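You operate a simulated robot arm through the tools that you are given. There is no shell and no other tool. Be economical: measure what you need, move in short steps, check, and stop when the job is done.

The job below is to be done with a simulated robot arm. You get a single attempt, and the scene is never put back.

JOB
Take the gold segment on the beige table and put it away on the middle of the green table. Then open the blue drawer of the purple table, fetch the bar marked five and set it in the inside of the blue drawer of the purple table, then shut the drawer. Then put the brown-strapped bundle on the labels table away on the front edge of the long bench. Do these in the order given.

The check looks at the end state, three seconds after you hand in, the way a careful person would. Anything else that was tipped, shoved, dropped, spilled or broken makes it a failure.

ROBOT AND FRAMES
A 7-joint arm with a two-finger parallel gripper on a trunk, on a base that drives. Base frame: it is fixed to the floor where the robot stands at the start and does not move with it; the origin is under the middle of the robot, x ahead of it, y to its left, z up; the surface under the hand at the start is at about z = 0.8. Units: m, degrees, N and s.
With the tool pointing down near the work surface it reaches from about 0.3 to 0.72 m from the robot's upright axis, wherever it stands. Its first joint turns from -166.0 to 166.0 degrees. Places, roughly: bar marked five [7.25, 4.75, 0.75]; blue drawer of the purple table [4.4, 4.4, 0.6]; brown-strapped bundle [9, 4.75, 0.75]; front edge of the long bench (12x30 cm) [3.08, 2.52, 0.78]; inside of the blue drawer of the purple table [4.4, 4.5, 0.6]; middle of the green table [-0.8, 4.7, 0.8]. Payload 1.57 kg.
The TCP is the grasp point between the finger pads, 0.03 m short of the fingertips. In the tool frame z runs along the fingers and y along their closing line. Largest opening 0.08 m; finger width 0.017, thickness 0.012; the body of the gripper, 0.04 by 0.082 m, starts 0.08 m behind the TCP.
Orientation is told as [roll, pitch, yaw] about the base's x, y, z axes, in that order, counted from this pose: with the fingers straight down and closing along the base's y, the tool's x points along the base's -x, its y along +y and its z along -z.

CONTROLS
- The arm moves only by the tool drive_tool. Its argument "steps" is one flat list of numbers, 7 for each row, row after row: the shift along the base's x, y, z in units of 20 mm (1.0 is 20 mm), then the turn, a rotation vector about the base's x, y, z in units of 4 degrees (1.0 is 4 degrees), then the finger opening in m, from 0 to 0.08. In form: [dx, dy, dz, wx, wy, wz, hand, dx, dy, dz, wx, wy, wz, hand, ...]. A call has 1 to 10 rows; each row shifts and turns the commanded pose from where the row before left it. A call with a number of a shift or a turn outside -1 to 1 is refused whole. A row lasts 0.2 s, in which the tool goes at most 0.05 m and 8.6 degrees; a call with a longer step from one row to the next is refused whole, and so is a gripper value outside its range. Where a pose cannot be reached the arm comes as near as it can. A force on the tool above 40 N (or 10 N above the force at the start of the call, whichever is more), or a blocked arm, ends the call early, and 0.2 s more pass. The fingers move at their own pace (about 0.072 m/s each) and stop on an object; they squeeze with about 35 N. The grip force told is the motor's: it shows also when the fingers shut on nothing. Time passes only in rows, and 0.2 s behind the last, so rows that do not move let the fingers close. It gives the time, the measured TCP pose, the force on the tool (base axes), the opening and the grip force at its end, in the units of the frame above (readings bear some noise), with the torque about the TCP (base axes, N m) and any sound that the robot's microphone picked up.
- Cameras (640 x 400 px; columns grow to the right, rows downward): "scene" is now at [-0.0003, 0.1011, 1.4071]; the picture's right is [-0.43, -0.90, 0.00], its down [-0.51, 0.24, -0.82] and it looks along [0.74, -0.35, -0.57] (base axes); focal length 254 px, centre (320, 200). "wrist" rides on the gripper at [0.072, -0.007, -0.122] in the tool frame; the picture's right is [0.09, 1.00, 0.00], its down [-0.84, 0.08, -0.54] and it looks along [-0.54, 0.05, 0.84] (tool axes); focal length 238 px, centre (320, 200). There is no depth. A picture from a camera that has moved, and an enlarged one, comes with that camera's place and axes in the base frame and with its lens. The place of the scene camera against the robot may be out by one fixed shift of up to 0.018 m in any direction.
- snapshot(camera): a new picture of that camera. The clock stands still meanwhile.
- move_column(by): slides the trunk up (or, below 0, down) by that many m; the arm and the scene camera ride with it, the base frame stays. It gives what a move gives, with no picture.
- roll_base(legs): drives the robot by 1 to 6 legs, each [ahead, left, turn to the left] in m, m and degrees, along the robot's own axes; the way and the turn of a leg run together, so that a leg with both is an arc; at most 1.5 m and 180 degrees a leg. The arm and the cameras ride along, it lands a little off, and it stops where it bumps. It gives what a move gives.
- turn_head(pan, tilt): turns the head with the scene camera to pan (to the left, within 86 degrees either way) and tilt (down, from -29 to 69), counted from straight ahead of the robot. It gives what a move gives.
- enlarge(camera, box): a new picture of the part [left, top, right, bottom] of that camera's present view, enlarged. The clock stands still meanwhile.
- job_done(): hands the job in; it is judged then, once.

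Work in short steps. Places have to be worked out from the pictures, the camera data and where the tool is seen: move nearer, look again, correct. Check each grasp and each placing, and mend what went wrong. You have 165 turns and 108 pictures in all, those below and enlarged ones among them. Open the gripper and draw the arm clear of the work before you hand the job in, unless the task says otherwise.

The tools are called after "Call:" by a JSON object that holds its "fn" and its "kwargs". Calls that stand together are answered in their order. drive_tool: Moves the arm, as the interface text tells. Its arguments: {"type":"object","properties":{"steps":{"type":"array","items":{"type":"number"}}},"required":["steps"]} The other tools are called the same way: move_column (by) slides the trunk up or down; roll_base (legs) drives the base; turn_head (pan, tilt) turns the head that bears the scene camera; snapshot (camera) takes a picture; enlarge (camera, box) takes an enlarged picture of a part of a camera's view; job_done () hands the job in.

At the start:

```text
time_s: 0.0
ee_pos: [0.4084, 0.0477, 1.0284]
tcp_rot: [0.0, 0.1, -0.1]
contact_force: [0.7, 0.8, 0.2]
moment: [0.02, -0.03, -0.02]
opening: 0.0798
grasp_force: 0.0
trunk travel left (down, up): [-0.05, 0.065]
robot x, y, heading: [0.0011, -0.0012, 0.1]
head pan, tilt: [-25.4, 34.8]
```

scene: 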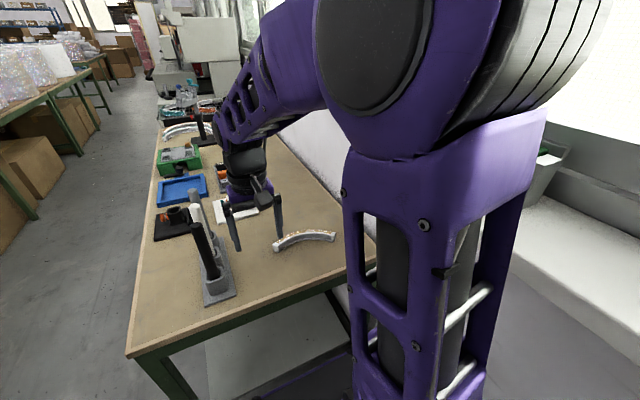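
wrist: 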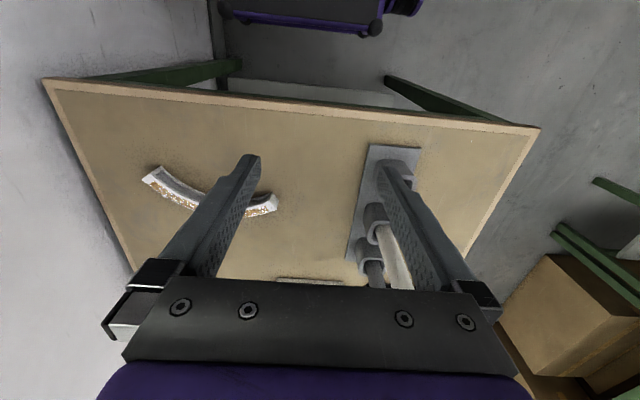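

The pictures show a curved segment near the hand and other arcs farther along the table. I'll enlarge both to find the gold one.

Call:
{"fn": "enlarge", "kwargs": {"camera": "scene", "box": [130, 90, 350, 310]}}

Call:
{"fn": "enlarge", "kwargs": {"camera": "wrist", "box": [100, 120, 460, 300]}}

```text
1.82 times, centred on (240, 200) of scene
camera zoom: at [-0.0003, 0.1011, 1.4071], right [-0.43, -0.9, 0.0], down [-0.51, 0.24, -0.82], along [0.74, -0.35, -0.57], focal length 461 px, centre (466, 200)
```

zoom: 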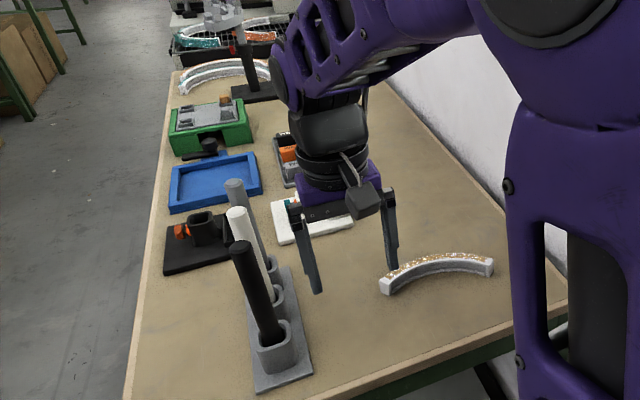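

```text
1.78 times, centred on (280, 210) of wrist
camera zoom: at [0.3366, 0.0413, 1.1513], right [-0.09, 1.0, 0.0], down [0.84, 0.08, 0.54], along [0.54, 0.05, -0.84], focal length 424 px, centre (391, 182)
```

zoom: 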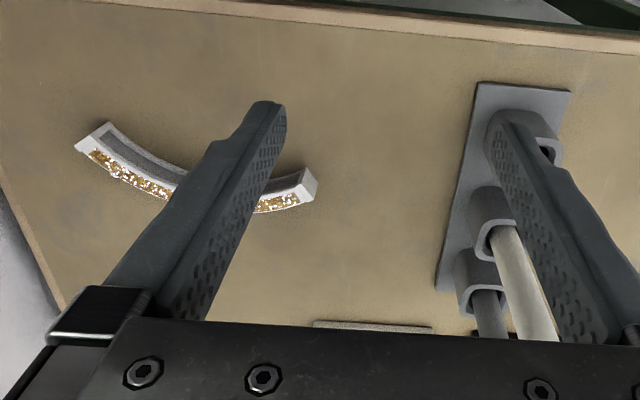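

The near arc is the gold-flecked one; I judge its middle at about (0.565, -0.125), with its chord about 12° off base y. I'll raise slightly, move over it and start yawing so the fingers close across it.

Call:
{"fn": "drive_tool", "kwargs": {"steps": [0, -0.8, 0.8, 0, 0, 0, 0.08, 0.5, -0.9, 0.3, 0, 0, 1, 0.08, 0.8, -0.9, 0, 0, 0, 1, 0.08, 0.8, -0.9, 0, 0, 0, 1, 0.08, 0.8, -0.9, 0, 0, 0, 1, 0.08, 0.8, -0.9, 0, 0, 0, 1, 0.08, 0.8, -0.9, 0, 0, 0, 1, 0.08, 0.8, -0.9, 0, 0, 0, 1, 0.08, 0.8, -0.8, 0, 0, 0, 1, 0.08, 0.8, -0.7, 0, 0, 0, 1, 0.08]}}

Call:
{"fn": "drive_tool", "kwargs": {"steps": [0, 0, -0.5, 0, 0, 1, 0.08, 0, 0, -0.5, 0, 0, 1, 0.08, 0, 0, -0.5, 0, 0, 1, 0.08, 0, 0, -0.5, 0, 0, 1, 0.08, 0, 0, -0.5, 0, 0, 1, 0.08, 0, 0, -0.5, 0, 0, 1, 0.08, 0, 0, -0.5, 0, 0, 1, 0.08, 0, 0, -0.5, 0, 0, 1, 0.08, 0, 0, -0.5, 0, 0, 1, 0.08, 0, 0, -0.5, 0, 0, 1, 0.08]}}

Call:
{"fn": "snapshot", "kwargs": {"camera": "wrist"}}

```text
time_s: 2.2
ee_pos: [0.5477, -0.1263, 1.052]
tcp_rot: [0.0, 0.0, 36.0]
contact_force: [-0.2, -0.3, -0.3]
moment: [-0.02, 0.03, 0.01]
opening: 0.0802
grasp_force: 0.0
trunk travel left (down, up): [-0.05, 0.065]
robot x, y, heading: [0.0006, -0.0012, -0.2]
head pan, tilt: [-25.4, 34.8]
```

```text
time_s: 4.4
ee_pos: [0.547, -0.1244, 0.9493]
tcp_rot: [0.1, 0.0, 76.1]
contact_force: [-0.3, 0.7, -0.1]
moment: [-0.04, 0.0, 0.02]
opening: 0.0801
grasp_force: 0.0
trunk travel left (down, up): [-0.05, 0.065]
robot x, y, heading: [-0.0017, 0.0034, -0.1]
head pan, tilt: [-25.4, 34.8]
```

```text
103 pictures are left
camera wrist: at [0.5363, -0.1961, 1.0733], right [-0.99, 0.15, 0.0], down [0.13, 0.83, 0.54], along [0.08, 0.54, -0.84], focal length 238 px, centre (320, 200)
```

wrist: 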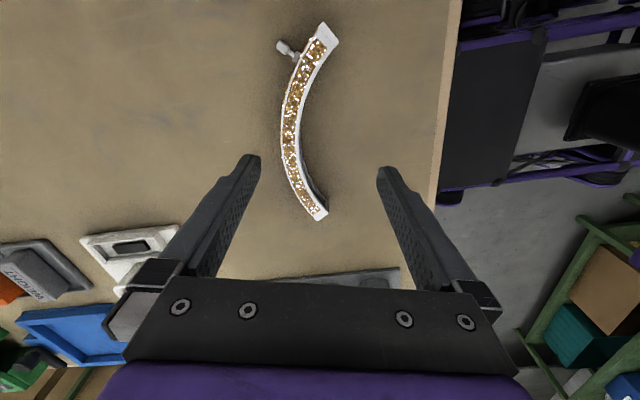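

The segment's middle comes out at about (0.574, -0.126). I'll shift +0.026 in x and go down to about 0.855, then look.

Call:
{"fn": "drive_tool", "kwargs": {"steps": [0.65, 0, 0, 0, 0, 0.4, 0.08, 0.65, 0, 0, 0, 0, 0, 0.08, 0, 0, -1, 0, 0, 0, 0.08, 0, 0, -1, 0, 0, 0, 0.08, 0, 0, -1, 0, 0, 0, 0.08, 0, 0, -1, 0, 0, 0, 0.08, 0, 0, -0.7, 0, 0, 0, 0.08]}}

Call:
{"fn": "snapshot", "kwargs": {"camera": "wrist"}}

```text
time_s: 6.0
ee_pos: [0.5719, -0.1242, 0.8549]
tcp_rot: [0.0, 0.0, 77.6]
contact_force: [0.5, -0.2, -0.3]
moment: [-0.01, 0.01, -0.02]
opening: 0.0802
grasp_force: 0.1
trunk travel left (down, up): [-0.05, 0.065]
robot x, y, heading: [-0.0011, 0.0017, -0.0]
head pan, tilt: [-25.4, 34.8]
```

```text
102 pictures are left
camera wrist: at [0.5638, -0.195, 0.9778], right [-0.99, 0.12, 0.0], down [0.1, 0.83, 0.54], along [0.07, 0.54, -0.84], focal length 238 px, centre (320, 200)
```

wrist: 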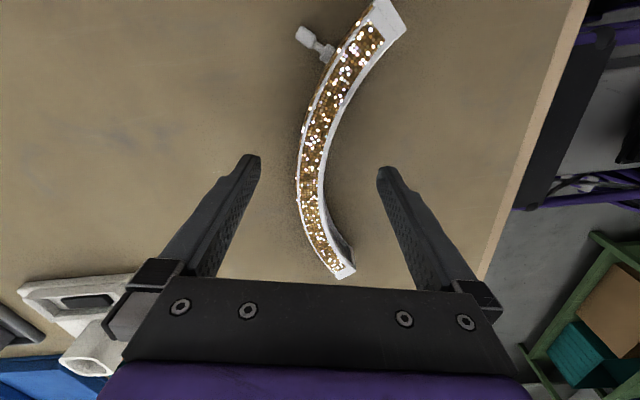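

The segment sits between the fingers. I'll descend to about 0.833 and close.

Call:
{"fn": "drive_tool", "kwargs": {"steps": [0, 0, -0.5, 0, 0, 0, 0.08, 0, 0, -0.55, 0, 0, 0, 0.08, 0, 0, 0, 0, 0, 0, 0.05, 0, 0, 0, 0, 0, 0, 0.0, 0, 0, 0, 0, 0, 0, 0.0, 0, 0, 0, 0, 0, 0, 0.0]}}

```text
time_s: 7.4
ee_pos: [0.573, -0.1249, 0.834]
tcp_rot: [0.1, 0.0, 77.7]
contact_force: [-0.6, -0.7, 0.5]
moment: [-0.07, 0.0, 0.05]
opening: 0.0209
grasp_force: 34.1
trunk travel left (down, up): [-0.05, 0.065]
robot x, y, heading: [0.0, -0.0012, 0.3]
head pan, tilt: [-25.4, 34.8]
```

Gripped at 0.021 m width. I'll lift and look.

Call:
{"fn": "drive_tool", "kwargs": {"steps": [0, 0, 0.5, 0, 0, 0, 0, 0, 0, 1, 0, 0, 0, 0, 0, 0, 1, 0, 0, 0, 0, 0, 0, 1, 0, 0, 0, 0, 0, 0, 1, 0, 0, 0, 0, 0, 0, 1, 0, 0, 0, 0, 0, 0, 1, 0, 0, 0, 0, 0, 0, 1, 0, 0, 0, 0, 0, 0, 1, 0, 0, 0, 0, 0, 0, 1, 0, 0, 0, 0]}}

Call:
{"fn": "snapshot", "kwargs": {"camera": "wrist"}}

Call:
{"fn": "turn_head", "kwargs": {"pan": 60, "tilt": 15}}

Call:
{"fn": "snapshot", "kwargs": {"camera": "scene"}}

```text
time_s: 9.6
ee_pos: [0.5742, -0.1243, 1.0268]
tcp_rot: [0.1, 0.0, 77.5]
contact_force: [0.1, 0.4, -1.0]
moment: [0.01, -0.01, -0.02]
opening: 0.0207
grasp_force: 34.3
trunk travel left (down, up): [-0.05, 0.065]
robot x, y, heading: [-0.0042, 0.0022, -0.4]
head pan, tilt: [-25.4, 34.8]
```

```text
101 pictures are left
camera wrist: at [0.5641, -0.1956, 1.1482], right [-0.99, 0.12, 0.0], down [0.1, 0.83, 0.54], along [0.07, 0.54, -0.84], focal length 238 px, centre (320, 200)
```

wrist: 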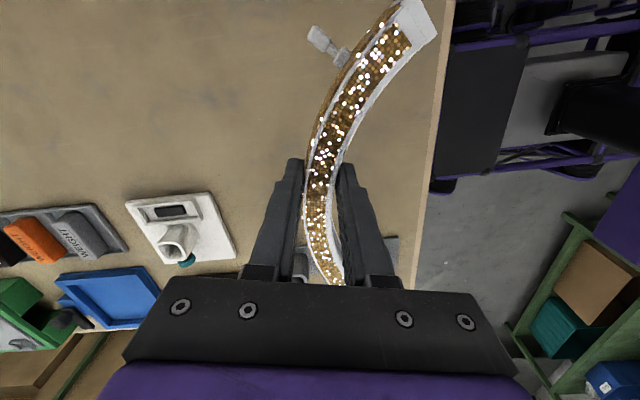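

```text
time_s: 11.2
ee_pos: [0.5745, -0.1248, 1.0247]
tcp_rot: [0.0, 0.1, 77.6]
contact_force: [0.8, -0.9, -2.1]
moment: [-0.03, 0.0, 0.02]
opening: 0.0208
grasp_force: 34.5
trunk travel left (down, up): [-0.05, 0.065]
robot x, y, heading: [-0.0019, 0.0013, 0.0]
head pan, tilt: [60.0, 15.0]
```

```text
100 pictures are left
camera scene: at [-0.0331, 0.2198, 1.4387], right [0.87, -0.5, 0.0], down [-0.13, -0.22, -0.97], along [0.48, 0.84, -0.26], focal length 254 px, centre (320, 200)
```

scene: 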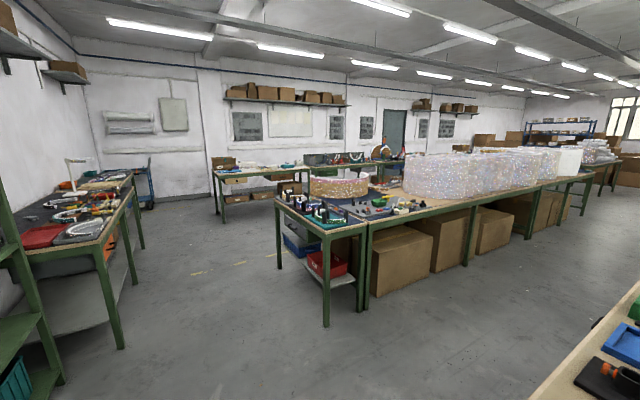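

The segment is held. The green table lies down the lane at the far left, so I'll back off, turn left and drive into the lane, then look again.

Call:
{"fn": "roll_base", "kwargs": {"legs": [[-0.38, 0, 0], [0, 0, 90], [1.2, -0.45, 0]]}}

Call:
{"fn": "turn_head", "kwargs": {"pan": 25, "tilt": 15}}

Call:
{"fn": "snapshot", "kwargs": {"camera": "scene"}}

```text
time_s: 12.9
ee_pos: [0.3487, -0.1224, 1.0247]
tcp_rot: [-1.1, 0.1, 80.2]
contact_force: [13.3, -4.4, -3.0]
moment: [0.91, 1.91, 1.1]
opening: 0.021
grasp_force: 34.3
trunk travel left (down, up): [-0.05, 0.065]
robot x, y, heading: [-0.233, 0.0012, 0.3]
head pan, tilt: [60.0, 15.0]
stopped in leg 1: the force on the tool passed its limit at 159 N (the readings are from after the stop); the commanded pose is now the measured one
```

```text
time_s: 13.9
ee_pos: [0.348, -0.1218, 1.0249]
tcp_rot: [-1.1, 0.1, 80.0]
contact_force: [17.8, -4.6, -5.2]
moment: [1.15, 2.58, 1.48]
opening: 0.0204
grasp_force: 34.0
trunk travel left (down, up): [-0.05, 0.065]
robot x, y, heading: [-0.2347, -0.0004, 0.2]
head pan, tilt: [25.0, 15.0]
```

```text
99 pictures are left
camera scene: at [-0.2274, 0.1773, 1.4389], right [0.43, -0.9, 0.0], down [-0.24, -0.11, -0.97], along [0.87, 0.41, -0.26], focal length 254 px, centre (320, 200)
```

scene: 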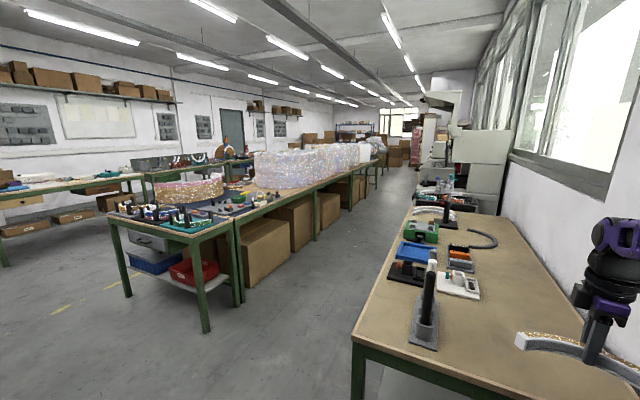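

The tool met something while I was backing (a force of +x on the tool). I'll look with the wrist camera and the head toward the hand.

Call:
{"fn": "snapshot", "kwargs": {"camera": "wrist"}}

Call:
{"fn": "turn_head", "kwargs": {"pan": -25, "tilt": 35}}

Call:
{"fn": "snapshot", "kwargs": {"camera": "scene"}}

```text
98 pictures are left
camera wrist: at [0.3395, -0.1933, 1.1484], right [-1.0, 0.08, -0.02], down [0.06, 0.84, 0.54], along [0.06, 0.54, -0.84], focal length 238 px, centre (320, 200)
```

wrist: 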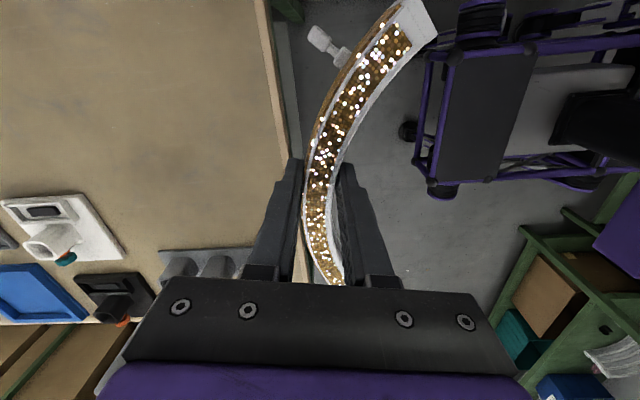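

```text
time_s: 15.1
ee_pos: [0.3487, -0.1229, 1.0258]
tcp_rot: [-1.1, 0.1, 80.1]
contact_force: [18.4, -4.7, -7.1]
moment: [1.04, 2.58, 1.43]
opening: 0.0206
grasp_force: 34.3
trunk travel left (down, up): [-0.05, 0.065]
robot x, y, heading: [-0.2317, -0.0026, 0.5]
head pan, tilt: [-25.0, 35.0]
```

```text
97 pictures are left
camera scene: at [-0.2319, 0.1006, 1.4069], right [-0.42, -0.91, 0.0], down [-0.52, 0.24, -0.82], along [0.74, -0.34, -0.58], focal length 254 px, centre (320, 200)
```

scene: 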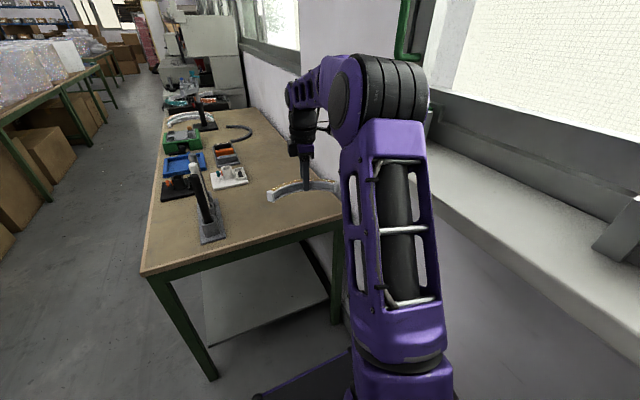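

The bulged elbow seems to have caught on the pillar or pipe by the window at the right. I'll roll forward a little to free it, then check the force.

Call:
{"fn": "roll_base", "kwargs": {"legs": [[0.1, 0, 0]]}}

Call:
{"fn": "drive_tool", "kwargs": {"steps": [0, 0, 1, 0, 0, 0, 0, 0, 0, 1, 0, 0, 0, 0, 0, 0, 1, 0, 0, 0, 0, 0, 0, 1, 0, 0, 0, 0, 0, 0, 1, 0, 0, 0, 0, 0, 0, 1, 0, 0, 0, 0, 0, 0, 1, 0, 0, 0, 0]}}

Call:
{"fn": "enlarge", "kwargs": {"camera": "scene", "box": [240, 0, 560, 200]}}

```text
time_s: 16.3
ee_pos: [0.4447, -0.1223, 1.0272]
tcp_rot: [-1.2, 0.1, 80.0]
contact_force: [0.1, -0.1, -0.9]
moment: [0.0, 0.0, 0.0]
opening: 0.0208
grasp_force: 34.3
trunk travel left (down, up): [-0.05, 0.065]
robot x, y, heading: [-0.1339, 0.0016, 0.2]
head pan, tilt: [-25.0, 35.0]
```

```text
time_s: 17.9
ee_pos: [0.446, -0.1212, 1.1666]
tcp_rot: [-1.2, 0.1, 80.0]
contact_force: [-0.2, -0.2, -0.9]
moment: [-0.01, 0.0, -0.02]
opening: 0.0209
grasp_force: 34.0
trunk travel left (down, up): [-0.05, 0.065]
robot x, y, heading: [-0.1378, 0.0003, 0.6]
head pan, tilt: [-25.0, 35.0]
```

```text
2.00 times, centred on (400, 100) of scene
camera zoom: at [-0.1353, 0.1016, 1.4067], right [-0.42, -0.91, 0.0], down [-0.52, 0.24, -0.82], along [0.74, -0.34, -0.57], focal length 507 px, centre (160, 400)
```

zoom: 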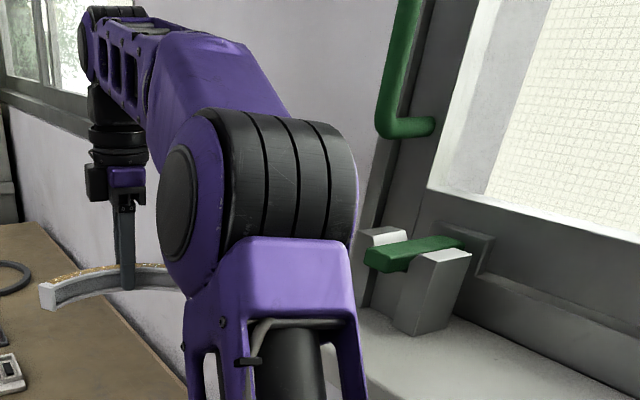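

Force is gone. The hand now clears the rods (tips at 1.137 vs rod tops at about 1.06), so I'll slide left away from the wall, then turn toward +y.

Call:
{"fn": "roll_base", "kwargs": {"legs": [[0, 0.5, 0], [-0.15, 0.4, 0], [0, 0, 90], [0.6, -0.35, 0]]}}

Call:
{"fn": "turn_head", "kwargs": {"pan": 25, "tilt": 20}}

Call:
{"fn": "snapshot", "kwargs": {"camera": "scene"}}

```text
time_s: 34.7
ee_pos: [0.1564, 2.088, 1.1663]
tcp_rot: [-1.2, 0.1, 171.1]
contact_force: [-0.6, -0.4, -1.2]
moment: [-0.04, -0.06, 0.05]
opening: 0.0207
grasp_force: 34.2
trunk travel left (down, up): [-0.05, 0.065]
robot x, y, heading: [0.0467, 1.507, 91.4]
head pan, tilt: [-25.0, 35.0]
```

```text
time_s: 35.8
ee_pos: [0.1563, 2.0878, 1.1657]
tcp_rot: [-1.2, 0.1, 171.1]
contact_force: [-0.1, -0.9, -0.9]
moment: [0.01, -0.02, 0.03]
opening: 0.0204
grasp_force: 34.2
trunk travel left (down, up): [-0.05, 0.065]
robot x, y, heading: [0.0475, 1.5098, 91.7]
head pan, tilt: [25.0, 20.0]
```

```text
95 pictures are left
camera scene: at [-0.1222, 1.4944, 1.4306], right [0.9, 0.44, 0.0], down [0.15, -0.31, -0.94], along [-0.42, 0.84, -0.34], focal length 254 px, centre (320, 200)
```

scene: 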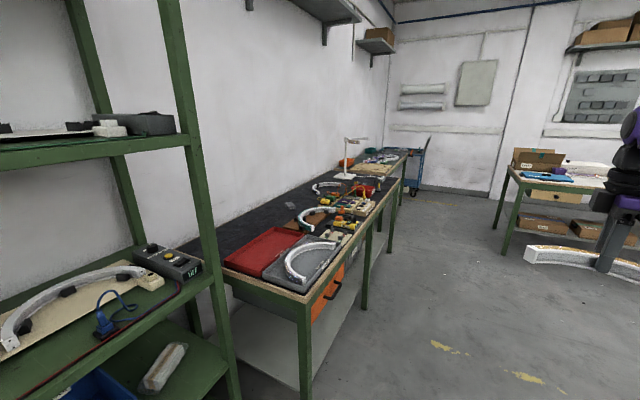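

The green table should be the far part at the end of this row. I'll drive on along the lane and look at it from nearer.

Call:
{"fn": "roll_base", "kwargs": {"legs": [[1.3, 0, 0], [1.2, 0, 0]]}}

Call:
{"fn": "turn_head", "kwargs": {"pan": 50, "tilt": 35}}

Call:
{"fn": "snapshot", "kwargs": {"camera": "scene"}}

```text
time_s: 48.0
ee_pos: [0.0787, 4.5783, 1.1668]
tcp_rot: [-1.2, 0.1, 171.3]
contact_force: [-0.2, 0.1, -0.8]
moment: [0.02, 0.01, -0.01]
opening: 0.0207
grasp_force: 34.0
trunk travel left (down, up): [-0.05, 0.065]
robot x, y, heading: [-0.0299, 3.9919, 91.5]
head pan, tilt: [25.0, 20.0]
```

```text
time_s: 48.9
ee_pos: [0.0779, 4.5783, 1.1651]
tcp_rot: [-1.2, 0.2, 171.3]
contact_force: [0.1, -0.6, -0.9]
moment: [-0.01, 0.01, 0.01]
opening: 0.0209
grasp_force: 34.7
trunk travel left (down, up): [-0.05, 0.065]
robot x, y, heading: [-0.0271, 3.993, 91.6]
head pan, tilt: [50.0, 35.0]
```

```text
94 pictures are left
camera scene: at [-0.2252, 3.9555, 1.4068], right [0.62, 0.78, 0.0], down [0.45, -0.36, -0.82], along [-0.64, 0.51, -0.57], focal length 254 px, centre (320, 200)
```

scene: 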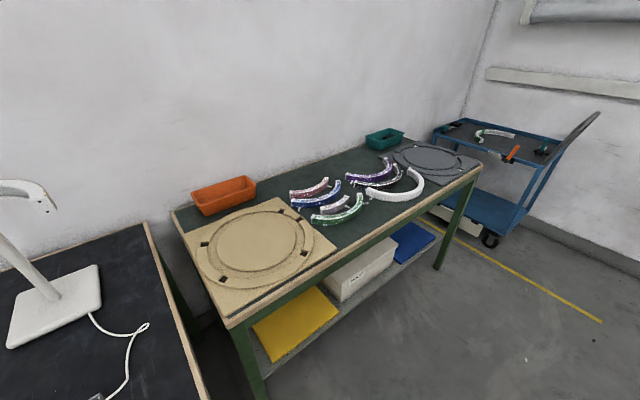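

This is the green table; its middle is at around (372,193) in the picture, amid other segments. I'll enlarge to find a free spot.

Call:
{"fn": "enlarge", "kwargs": {"camera": "scene", "box": [250, 120, 490, 270]}}

```text
2.67 times, centred on (370, 195) of scene
camera zoom: at [-0.2252, 3.9555, 1.4068], right [0.62, 0.78, 0.0], down [0.45, -0.36, -0.82], along [-0.64, 0.51, -0.57], focal length 676 px, centre (187, 213)
```

zoom: 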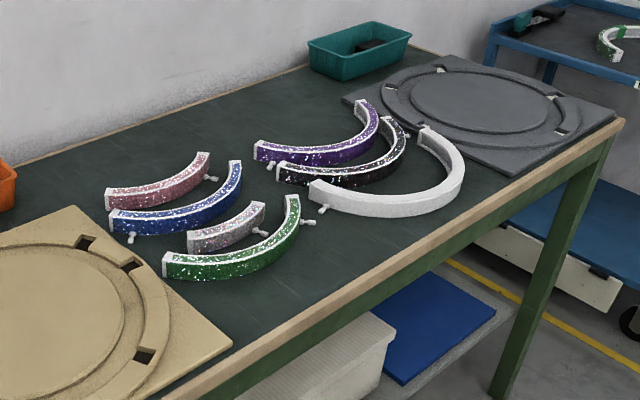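

The segments fill much of the middle, so I need a top view to find the free patch. I'll drive alongside, turn to face the table and look with the wrist camera.

Call:
{"fn": "roll_base", "kwargs": {"legs": [[0.62, 0, 0], [0, 0, 88], [0.12, 0, 0]]}}

Call:
{"fn": "turn_head", "kwargs": {"pan": 0, "tilt": 50}}

Call:
{"fn": "snapshot", "kwargs": {"camera": "scene"}}

Call:
{"fn": "snapshot", "kwargs": {"camera": "wrist"}}

```text
time_s: 57.0
ee_pos: [-0.7391, 4.7654, 1.1679]
tcp_rot: [-1.3, 0.0, -102.0]
contact_force: [0.6, 0.1, -1.6]
moment: [-0.04, 0.03, -0.01]
opening: 0.0205
grasp_force: 34.3
trunk travel left (down, up): [-0.05, 0.065]
robot x, y, heading: [-0.1641, 4.6256, 178.5]
head pan, tilt: [50.0, 35.0]
```

```text
time_s: 58.2
ee_pos: [-0.7389, 4.7656, 1.1664]
tcp_rot: [-1.1, 0.1, -102.2]
contact_force: [-0.6, 0.3, -1.5]
moment: [0.03, 0.03, -0.03]
opening: 0.0208
grasp_force: 34.1
trunk travel left (down, up): [-0.05, 0.065]
robot x, y, heading: [-0.1612, 4.6241, 178.1]
head pan, tilt: [0.0, 50.0]
```

```text
92 pictures are left
camera scene: at [-0.1441, 4.484, 1.385], right [0.03, 1.0, 0.0], down [0.77, -0.02, -0.64], along [-0.64, 0.02, -0.77], focal length 254 px, centre (320, 200)
```

scene: 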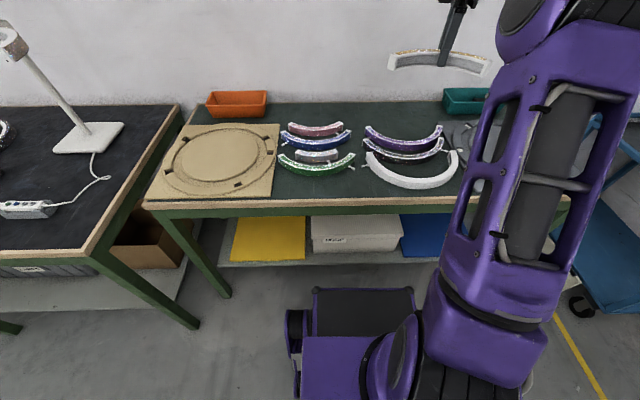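

```text
91 pictures are left
camera wrist: at [-0.7281, 4.8373, 1.2894], right [0.99, -0.12, -0.02], down [-0.09, -0.84, 0.54], along [-0.08, -0.53, -0.84], focal length 238 px, centre (320, 200)
```

wrist: 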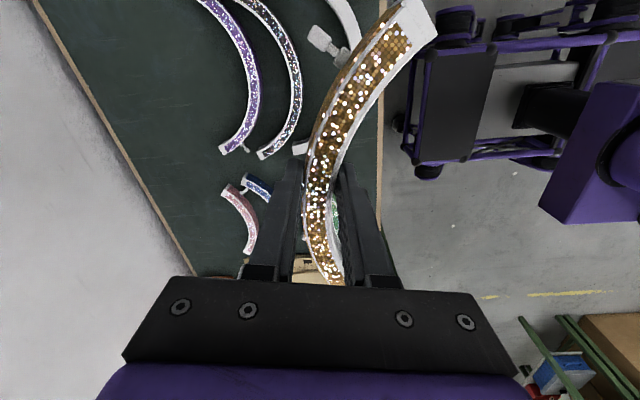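

The view is clear now. I'll enlarge it to measure the free patch.

Call:
{"fn": "enlarge", "kwargs": {"camera": "scene", "box": [260, 90, 484, 230]}}

```text
2.86 times, centred on (372, 160) of scene
camera zoom: at [-0.1441, 4.484, 1.385], right [0.03, 1.0, 0.0], down [0.77, -0.02, -0.64], along [-0.64, 0.02, -0.77], focal length 724 px, centre (171, 314)
```

zoom: 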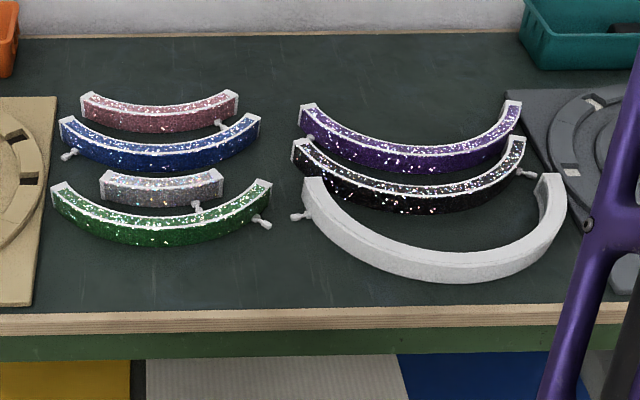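

The best free patch nearest the middle is between the two groups toward the front, around (-0.70, 4.61), with the arc's convex side toward the wall, as it is held now. I'll move above it, square the yaw to -90 and lower to about 1.0.

Call:
{"fn": "drive_tool", "kwargs": {"steps": [0.2, -0.97, -0.5, 0.3, 0, 0.6, 0, 0.2, -0.97, -1, 0, 0, 0.6, 0, 0.2, -0.97, -1, 0, 0, 0.6, 0, 0.2, -0.97, -1, 0, 0, 0.6, 0, 0.2, -0.97, -1, 0, 0, 0.6, 0, 0.2, -0.97, -1, 0, 0, 0, 0, 0.2, -0.97, -1, 0, 0, 0, 0, 0.3, -0.97, -1, 0, 0, 0, 0]}}

Call:
{"fn": "snapshot", "kwargs": {"camera": "wrist"}}

Call:
{"fn": "snapshot", "kwargs": {"camera": "scene"}}

```text
time_s: 60.0
ee_pos: [-0.7053, 4.6108, 1.0162]
tcp_rot: [-1.4, 1.3, -90.1]
contact_force: [0.9, 0.9, -1.3]
moment: [0.0, 0.0, 0.0]
opening: 0.0207
grasp_force: 34.4
trunk travel left (down, up): [-0.05, 0.065]
robot x, y, heading: [-0.1609, 4.6239, 178.2]
head pan, tilt: [0.0, 50.0]
```

```text
89 pictures are left
camera wrist: at [-0.7096, 4.6795, 1.1407], right [1.0, 0.09, -0.02], down [0.09, -0.85, 0.52], along [0.03, -0.52, -0.85], focal length 238 px, centre (320, 200)
```

wrist: 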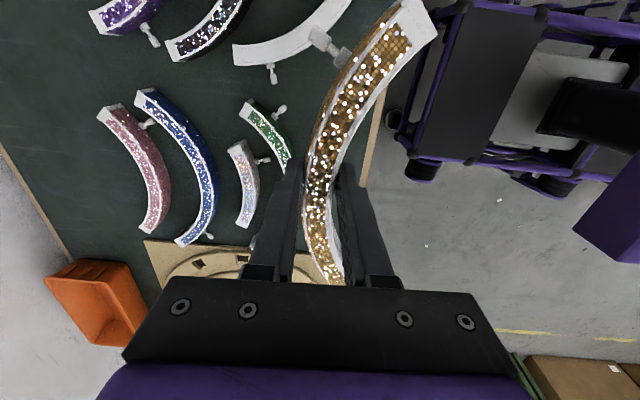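

```text
88 pictures are left
camera scene: at [-0.144, 4.4841, 1.3851], right [0.03, 1.0, 0.0], down [0.77, -0.02, -0.64], along [-0.64, 0.02, -0.77], focal length 254 px, centre (320, 200)
```

scene: 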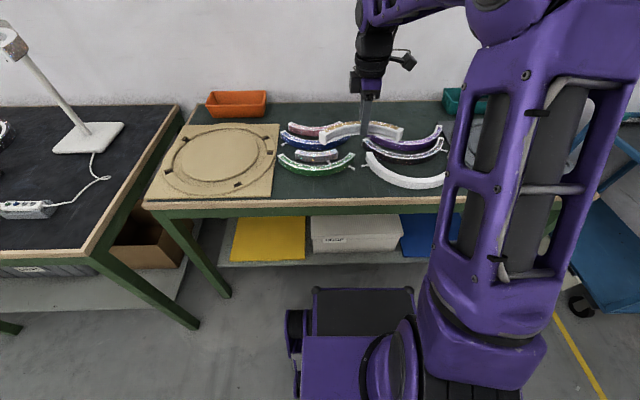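

The wrist view shows the target patch; the held nub needs a bit more room from the white arc. I'll shift 1 cm to the front and 1 cm in -y, remove the ~1° tilts and lower to 0.876.

Call:
{"fn": "drive_tool", "kwargs": {"steps": [0.5, -0.5, 0, -0.33, -0.3, 0, 0, 0, 0, -1, 0, 0, 0, 0, 0, 0, -1, 0, 0, 0, 0, 0, 0, -1, 0, 0, 0, 0, 0, 0, -1, 0, 0, 0, 0, 0, 0, -1, 0, 0, 0, 0, 0, 0, -1, 0, 0, 0, 0, 0, 0, -1, 0, 0, 0, 0]}}

Call:
{"fn": "snapshot", "kwargs": {"camera": "wrist"}}

Call:
{"fn": "enlarge", "kwargs": {"camera": "scene", "box": [260, 90, 484, 230]}}

```text
time_s: 61.8
ee_pos: [-0.6948, 4.6016, 0.8756]
tcp_rot: [-0.3, 0.0, -90.0]
contact_force: [0.1, 0.4, -1.6]
moment: [0.01, -0.01, 0.0]
opening: 0.0208
grasp_force: 34.0
trunk travel left (down, up): [-0.05, 0.065]
robot x, y, heading: [-0.1629, 4.6263, 178.5]
head pan, tilt: [0.0, 50.0]
```

```text
87 pictures are left
camera wrist: at [-0.7016, 4.6731, 0.9993], right [1.0, 0.09, 0.0], down [0.08, -0.84, 0.54], along [0.05, -0.54, -0.84], focal length 238 px, centre (320, 200)
```

wrist: 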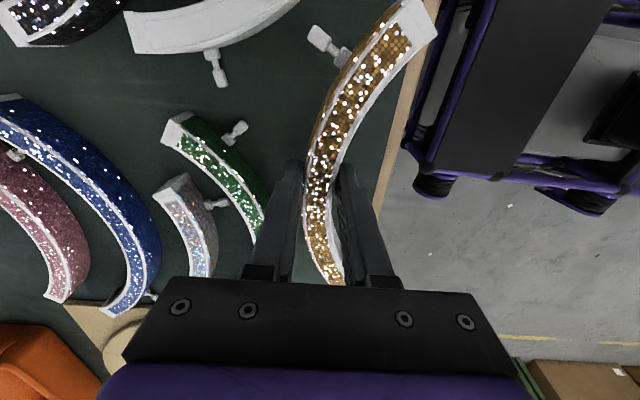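

```text
2.86 times, centred on (372, 160) of scene
camera zoom: at [-0.1439, 4.4841, 1.385], right [0.03, 1.0, 0.0], down [0.77, -0.02, -0.64], along [-0.64, 0.02, -0.77], focal length 724 px, centre (171, 314)
```

zoom: 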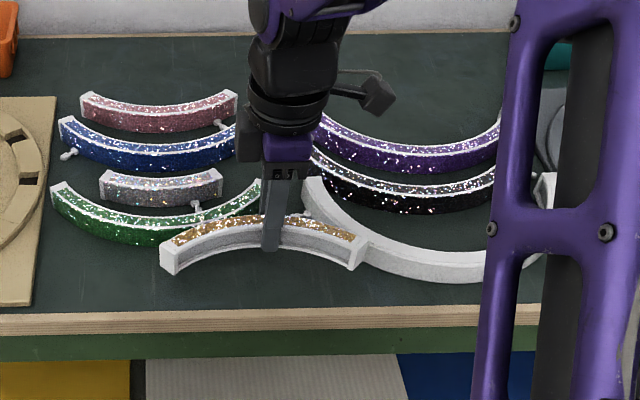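

Clearances look fine on all sides. I'll shift 1 cm back toward the middle and lower in small steps onto the table.

Call:
{"fn": "drive_tool", "kwargs": {"steps": [-0.5, 0, 0, 0, 0, 0, 0, 0, 0, -0.7, 0, 0, 0, 0, 0, 0, -0.7, 0, 0, 0, 0, 0, 0, -0.4, 0, 0, 0, 0, 0, 0, -0.25, 0, 0, 0, 0]}}

Call:
{"fn": "snapshot", "kwargs": {"camera": "wrist"}}

```text
time_s: 63.0
ee_pos: [-0.704, 4.6002, 0.8366]
tcp_rot: [-0.4, 0.0, -90.1]
contact_force: [1.1, 0.4, 0.9]
moment: [-0.26, -0.13, 0.04]
opening: 0.0209
grasp_force: 34.2
trunk travel left (down, up): [-0.05, 0.065]
robot x, y, heading: [-0.1639, 4.6248, 178.5]
head pan, tilt: [0.0, 50.0]
```

```text
85 pictures are left
camera wrist: at [-0.711, 4.6734, 0.9583], right [1.0, 0.09, 0.0], down [0.08, -0.84, 0.54], along [0.05, -0.54, -0.84], focal length 238 px, centre (320, 200)
```

wrist: 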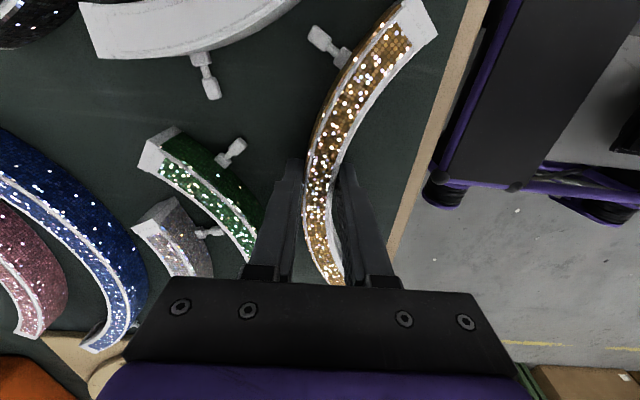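

It is touching down (a moment shows, z 0.836). I'll settle a millimetre, open to 0.04 and rise straight up.

Call:
{"fn": "drive_tool", "kwargs": {"steps": [0, 0, -0.08, 0, 0, 0, 0, 0, 0, 0, 0, 0, 0, 0.036, 0, 0, 0, 0, 0, 0, 0.036, 0, 0, 0.5, 0, 0, 0, 0.036, 0, 0, 1, 0, 0, 0, 0.036, 0, 0, 1, 0, 0, 0, 0.036, 0, 0, 1, 0, 0, 0, 0.036, 0, 0, 1, 0, 0, 0, 0.04, 0, 0, 1, 0, 0, 0, 0.04, 0, 0, 1, 0, 0, 0, 0.04]}}

Call:
{"fn": "snapshot", "kwargs": {"camera": "wrist"}}

Call:
{"fn": "enlarge", "kwargs": {"camera": "scene", "box": [260, 90, 484, 230]}}

```text
time_s: 65.2
ee_pos: [-0.705, 4.601, 0.9629]
tcp_rot: [-0.2, 0.0, -90.0]
contact_force: [-0.3, 0.0, 0.5]
moment: [-0.01, 0.0, 0.01]
opening: 0.04
grasp_force: 0.1
trunk travel left (down, up): [-0.05, 0.065]
robot x, y, heading: [-0.1692, 4.6262, 178.4]
head pan, tilt: [0.0, 50.0]
```

```text
84 pictures are left
camera wrist: at [-0.7124, 4.6727, 1.0858], right [1.0, 0.09, 0.0], down [0.08, -0.84, 0.54], along [0.05, -0.54, -0.84], focal length 238 px, centre (320, 200)
```

wrist: 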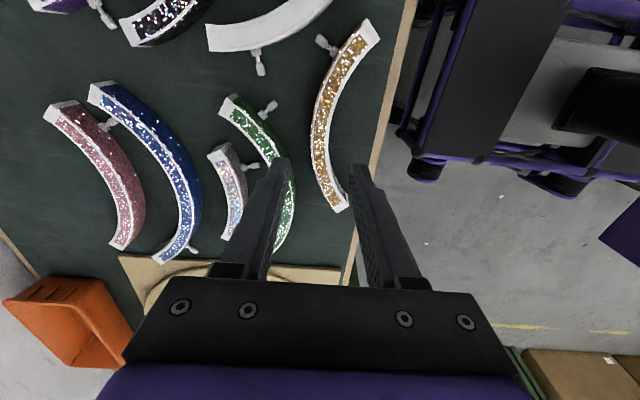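

```text
2.86 times, centred on (372, 160) of scene
camera zoom: at [-0.144, 4.4841, 1.385], right [0.03, 1.0, 0.0], down [0.77, -0.02, -0.64], along [-0.64, 0.02, -0.77], focal length 724 px, centre (171, 314)
```

zoom: 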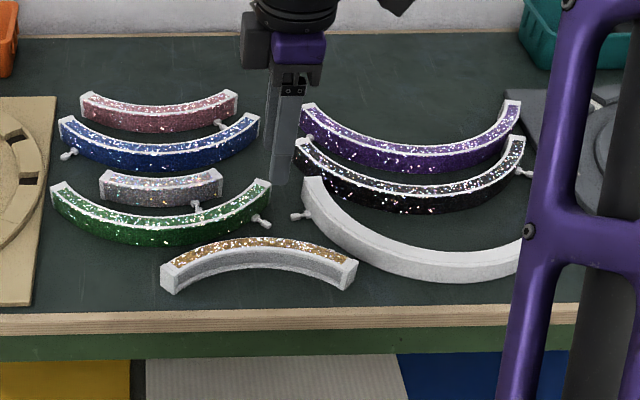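

The gold segment is set down cleanly and nothing else moved. I'll raise and retract the hand, back off and turn to look along the far corridor toward the purple table.

Call:
{"fn": "drive_tool", "kwargs": {"steps": [0, 0, 1, 0, 0, 0, 0.04, 0, 0, 1, 0, 0, -1, 0.04, 0.8, 0, 1, 0, 0, -1, 0.04, 0.8, 0, 1, 0, 0, -1, 0.04, 0.8, 0, 1, 0, 0, -1, 0.04, 0.8, 0, 1, 0, 0, -1, 0.04, 0.8, 0, 1, 0, 0, -1, 0.04, 0.8, 0, 1, 0, 0, -1, 0.04, 0.8, 0, 0, 0, 0, -1, 0.04, 0, 0, 0, 0, 0, -1, 0.02]}}

Call:
{"fn": "roll_base", "kwargs": {"legs": [[-0.25, 0, 0], [0, 0, -178]]}}

Call:
{"fn": "turn_head", "kwargs": {"pan": 0, "tilt": 15}}

Call:
{"fn": "snapshot", "kwargs": {"camera": "scene"}}

```text
time_s: 67.4
ee_pos: [-0.5919, 4.6018, 1.1246]
tcp_rot: [-0.2, 0.0, -126.2]
contact_force: [0.0, 0.1, -0.9]
moment: [0.0, -0.02, 0.02]
opening: 0.0197
grasp_force: 0.0
trunk travel left (down, up): [-0.05, 0.065]
robot x, y, heading: [-0.1663, 4.6262, 178.2]
head pan, tilt: [0.0, 50.0]
```

```text
time_s: 76.8
ee_pos: [0.5132, 4.6339, 1.1251]
tcp_rot: [-0.2, 0.0, 52.9]
contact_force: [0.4, -0.1, 0.1]
moment: [-0.02, 0.0, 0.0]
opening: 0.0198
grasp_force: 0.1
trunk travel left (down, up): [-0.05, 0.065]
robot x, y, heading: [0.0844, 4.6197, -3.0]
head pan, tilt: [0.0, 50.0]
```

```text
time_s: 77.8
ee_pos: [0.5128, 4.6352, 1.1248]
tcp_rot: [-0.2, -0.1, 53.0]
contact_force: [-0.7, -0.6, 0.3]
moment: [0.03, -0.03, -0.04]
opening: 0.02
grasp_force: 0.0
trunk travel left (down, up): [-0.05, 0.065]
robot x, y, heading: [0.0787, 4.6211, -2.9]
head pan, tilt: [0.0, 15.0]
```

```text
82 pictures are left
camera scene: at [0.1032, 4.7567, 1.4387], right [-0.05, -1.0, 0.0], down [-0.26, 0.01, -0.97], along [0.96, -0.05, -0.26], focal length 254 px, centre (320, 200)
```

scene: 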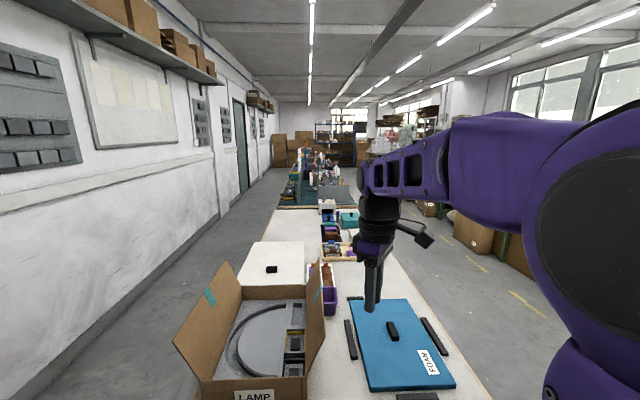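

The table row's near edge lies at about y 4.3, so the corridor between it and the bench is at y≈3.75. I'll sidestep right and look down it.

Call:
{"fn": "roll_base", "kwargs": {"legs": [[0, 0, 3], [-0.1, -0.85, 0]]}}

Call:
{"fn": "snapshot", "kwargs": {"camera": "scene"}}

```text
time_s: 86.9
ee_pos: [0.4205, 3.8032, 1.1256]
tcp_rot: [-0.3, -0.1, 56.6]
contact_force: [-0.5, -0.2, 0.2]
moment: [-0.01, 0.01, -0.01]
opening: 0.0201
grasp_force: 0.1
trunk travel left (down, up): [-0.05, 0.065]
robot x, y, heading: [-0.0113, 3.7595, 1.0]
head pan, tilt: [0.0, 15.0]
```

```text
81 pictures are left
camera scene: at [0.0031, 3.8985, 1.4388], right [0.02, -1.0, 0.0], down [-0.26, 0.0, -0.97], along [0.97, 0.02, -0.26], focal length 254 px, centre (320, 200)
```

scene: 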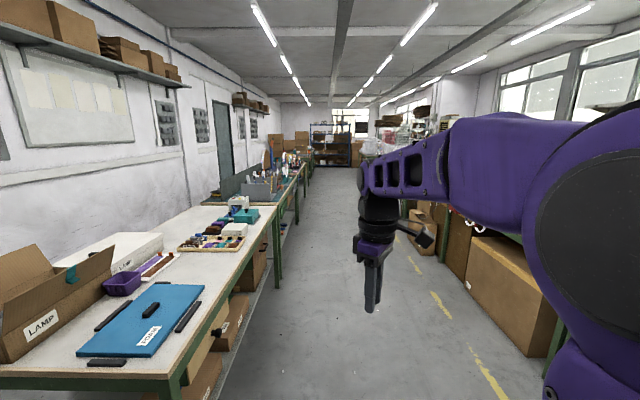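

The corridor is clear. I'll drive about 3.7 m along it and look at the purple table.

Call:
{"fn": "roll_base", "kwargs": {"legs": [[1.3, -0.1, -1], [1.3, 0, 0], [1.1, 0, 0]]}}

Call:
{"fn": "turn_head", "kwargs": {"pan": 50, "tilt": 25}}

Call:
{"fn": "snapshot", "kwargs": {"camera": "scene"}}

```text
time_s: 104.7
ee_pos: [4.1098, 3.6639, 1.125]
tcp_rot: [-0.2, 0.0, 54.8]
contact_force: [0.0, 0.0, 0.5]
moment: [0.0, 0.02, 0.02]
opening: 0.02
grasp_force: 0.1
trunk travel left (down, up): [-0.05, 0.065]
robot x, y, heading: [3.6799, 3.6319, -0.8]
head pan, tilt: [0.0, 15.0]
```

```text
time_s: 105.9
ee_pos: [4.1096, 3.6635, 1.1222]
tcp_rot: [0.1, 0.1, 54.8]
contact_force: [0.5, -1.1, -0.8]
moment: [0.0, 0.05, -0.03]
opening: 0.0199
grasp_force: 0.0
trunk travel left (down, up): [-0.05, 0.065]
robot x, y, heading: [3.6761, 3.6321, -1.0]
head pan, tilt: [50.0, 25.0]
```

```text
80 pictures are left
camera scene: at [3.6918, 3.7991, 1.4312], right [0.28, -0.96, 0.0], down [-0.32, -0.09, -0.94], along [0.9, 0.26, -0.34], focal length 254 px, centre (320, 200)
```

scene: 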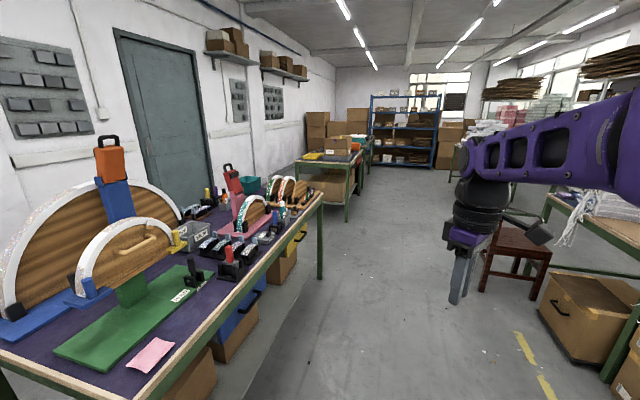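

The purple-topped table is just ahead left, with a blue drawer below its front edge. I'll re-aim the head further left and enlarge.

Call:
{"fn": "turn_head", "kwargs": {"pan": 40, "tilt": 38}}

Call:
{"fn": "snapshot", "kwargs": {"camera": "scene"}}

```text
time_s: 106.7
ee_pos: [4.1089, 3.6636, 1.1233]
tcp_rot: [0.0, 0.1, 54.8]
contact_force: [-0.4, -0.8, -0.2]
moment: [0.0, 0.01, 0.0]
opening: 0.0199
grasp_force: 0.1
trunk travel left (down, up): [-0.05, 0.065]
robot x, y, heading: [3.6775, 3.6354, -0.6]
head pan, tilt: [40.0, 38.0]
```

```text
79 pictures are left
camera scene: at [3.691, 3.7974, 1.4211], right [0.26, -0.97, 0.0], down [-0.42, -0.11, -0.9], along [0.87, 0.24, -0.44], focal length 254 px, centre (320, 200)
```

scene: 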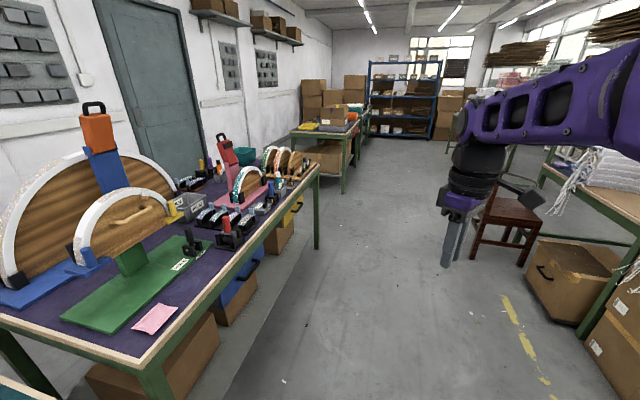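

The camera axes say the head is really only at about pan 16, tilt 26, so it lags its reading. I'll command it again and look.

Call:
{"fn": "turn_head", "kwargs": {"pan": 60, "tilt": 35}}

Call:
{"fn": "snapshot", "kwargs": {"camera": "scene"}}

```text
time_s: 107.5
ee_pos: [4.1093, 3.6638, 1.1229]
tcp_rot: [0.1, 0.2, 54.8]
contact_force: [0.4, 0.5, 0.7]
moment: [0.02, -0.02, 0.05]
opening: 0.0199
grasp_force: 0.2
trunk travel left (down, up): [-0.05, 0.065]
robot x, y, heading: [3.6785, 3.6337, -0.8]
head pan, tilt: [60.0, 35.0]
```

```text
78 pictures are left
camera scene: at [3.6909, 3.7972, 1.4205], right [0.26, -0.97, 0.0], down [-0.43, -0.12, -0.9], along [0.87, 0.23, -0.44], focal length 254 px, centre (320, 200)
```

scene: 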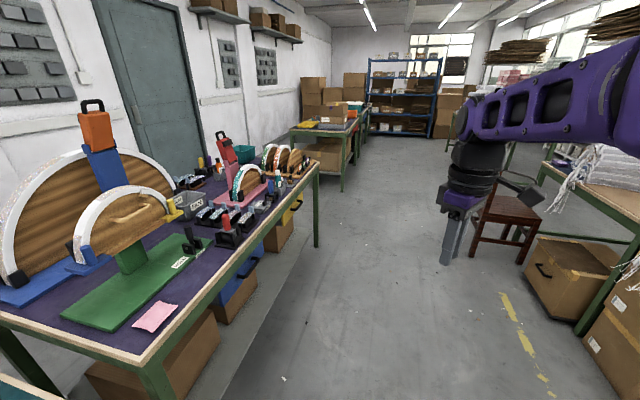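

The head has stuck and ignores commands, though its readings say otherwise. I'll go by the stated camera axes and aim with the base. First I'll enlarge the drawer region.

Call:
{"fn": "enlarge", "kwargs": {"camera": "scene", "box": [130, 170, 370, 320]}}

```text
2.67 times, centred on (250, 245) of scene
camera zoom: at [3.6909, 3.7972, 1.4205], right [0.26, -0.97, 0.0], down [-0.43, -0.12, -0.9], along [0.87, 0.23, -0.44], focal length 676 px, centre (507, 80)
```

zoom: 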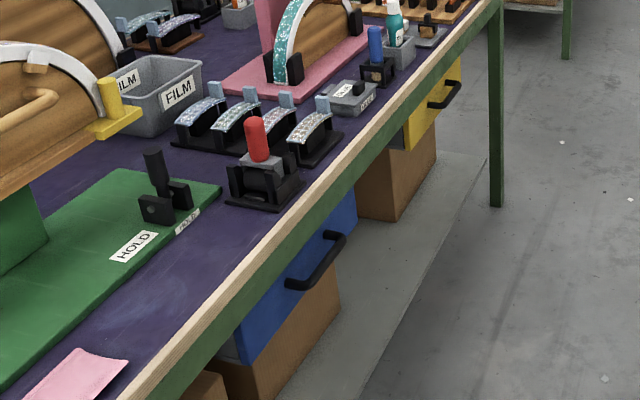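

The blue drawer front faces -y, with a horizontal black bar handle near (4.41, 4.29, 0.68). I'll drive in front of it and turn to face it.

Call:
{"fn": "roll_base", "kwargs": {"legs": [[0.72, -0.1, 0], [0, 0, 90.5]]}}

Call:
{"fn": "snapshot", "kwargs": {"camera": "scene"}}

```text
time_s: 115.5
ee_pos: [4.3761, 3.9508, 1.1227]
tcp_rot: [0.0, 0.1, 145.3]
contact_force: [0.5, -0.2, -0.1]
moment: [0.02, -0.01, -0.03]
opening: 0.0199
grasp_force: 0.0
trunk travel left (down, up): [-0.05, 0.065]
robot x, y, heading: [4.4054, 3.5184, 89.6]
head pan, tilt: [60.0, 35.0]
```

```text
76 pictures are left
camera scene: at [4.2554, 3.5194, 1.4157], right [0.97, 0.25, 0.0], down [0.12, -0.47, -0.87], along [-0.22, 0.84, -0.49], focal length 254 px, centre (320, 200)
```

scene: 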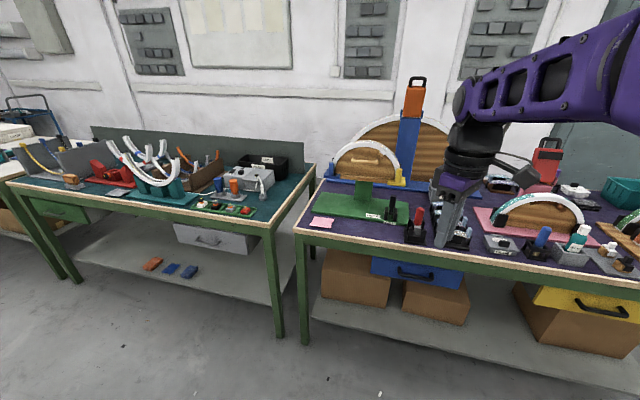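

The drawer is in view. I'll enlarge it to measure the handle.

Call:
{"fn": "enlarge", "kwargs": {"camera": "scene", "box": [340, 220, 500, 320]}}

```text
4.00 times, centred on (420, 270) of scene
camera zoom: at [4.2554, 3.5194, 1.4157], right [0.97, 0.25, 0.0], down [0.12, -0.47, -0.87], along [-0.22, 0.84, -0.49], focal length 1014 px, centre (-80, -80)
```

zoom: 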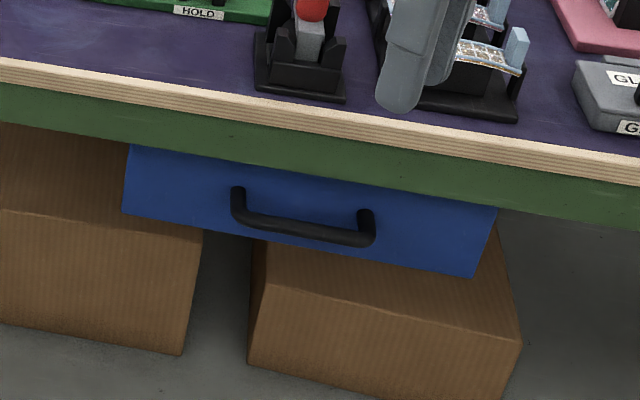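

The handle bar is centred at about (4.435, 4.295, 0.67) and runs along x, with the drawer front at y≈4.33. I'll turn the hand to point forward with a vertical closing line, while lowering in front of the table.

Call:
{"fn": "move_column", "kwargs": {"by": -0.05}}

Call:
{"fn": "drive_tool", "kwargs": {"steps": [0.3, 0, -0.3, 0, 0, 0.875, 0.06, 0.3, 0, -0.3, 0, 0, 0.875, 0.06, 0.3, 0, -0.3, 0, 0, 0.875, 0.06, 0.3, 0, -0.3, 0, 0, 0.875, 0.06, 0.3, 0, -0.3, 0, 0, 0.875, 0.06, 0.3, 0, -0.3, 0, 0, 0.875, 0.06, 0.3, 0, -0.3, 0, 0, 0.875, 0.06, 0.3, 0, -0.3, 0, 0, 0.875, 0.06, 0.3, 0, -0.3, 0, 0, 0.875, 0.06, 0.3, 0, -0.3, 0, 0, 0.875, 0.06]}}

Call:
{"fn": "drive_tool", "kwargs": {"steps": [0, 0, -0.8, 1, 0, 0, 0.06, 0, 0, -0.8, 1, 0, 0, 0.06, 0, 0, -0.8, 1, 0, 0, 0.06, 0, 0, -0.8, 1, 0, 0, 0.06, 0, 0, -0.8, 1, 0, 0, 0.06, 0, 0, -0.8, 1, 0, 0, 0.06, 0, 0, -0.8, 1, 0, 0, 0.06, 0, 0, -0.8, 1, 0, 0, 0.06, 0, 0, -0.8, 1, 0, 0, 0.06, 0, 0, -0.8, 1, 0, 0, 0.06]}}

```text
time_s: 116.4
ee_pos: [4.3752, 3.9505, 1.0705]
tcp_rot: [0.2, 0.1, 145.3]
contact_force: [0.5, 0.2, 0.2]
moment: [0.01, 0.04, 0.01]
opening: 0.0199
grasp_force: 0.1
trunk travel left (down, up): [0.0, 0.115]
robot x, y, heading: [4.4084, 3.5191, 89.4]
head pan, tilt: [60.0, 35.0]
```

```text
time_s: 118.6
ee_pos: [4.4351, 3.9499, 1.0131]
tcp_rot: [0.1, 0.1, -179.7]
contact_force: [0.4, -0.2, 0.6]
moment: [-0.01, -0.02, 0.01]
opening: 0.06
grasp_force: 0.1
trunk travel left (down, up): [0.0, 0.115]
robot x, y, heading: [4.4086, 3.5218, 89.3]
head pan, tilt: [60.0, 35.0]
```

```text
time_s: 120.8
ee_pos: [4.4351, 3.9533, 0.8536]
tcp_rot: [-40.0, 0.4, -179.8]
contact_force: [-0.5, -0.7, 1.0]
moment: [0.0, -0.03, -0.03]
opening: 0.0599
grasp_force: 0.0
out of reach, approached as far as the arm can: row 10
trunk travel left (down, up): [0.0, 0.115]
robot x, y, heading: [4.4049, 3.5212, 89.4]
head pan, tilt: [60.0, 35.0]
```

It is at the edge of reach this close in, so I'll move the hand forward while tilting on, more slowly downward.

Call:
{"fn": "drive_tool", "kwargs": {"steps": [0, 1, 0, 0, 0, 0, 0.06, 0, 1, 0, 0, 0, 0, 0.06, 0, 1, 0, 0, 0, 0, 0.06, 0, 1, 0, 1, 0, 0, 0.06, 0, 1, 0, 1, 0, 0, 0.06, 0, 1, -0.5, 1, 0, 0, 0.06, 0, 1, -0.5, 1, 0, 0, 0.06, 0, 0, -1, 1, 0, 0, 0.06, 0, 0, -1, 1, 0, 0, 0.06, 0, 0, -1, 1, 0, 0, 0.06]}}

```text
time_s: 123.0
ee_pos: [4.4352, 4.095, 0.7725]
tcp_rot: [-68.1, 0.3, -180.0]
contact_force: [0.9, 0.0, -0.3]
moment: [-0.02, -0.05, -0.02]
opening: 0.06
grasp_force: 0.0
trunk travel left (down, up): [0.0, 0.115]
robot x, y, heading: [4.412, 3.5209, 89.4]
head pan, tilt: [60.0, 35.0]
```

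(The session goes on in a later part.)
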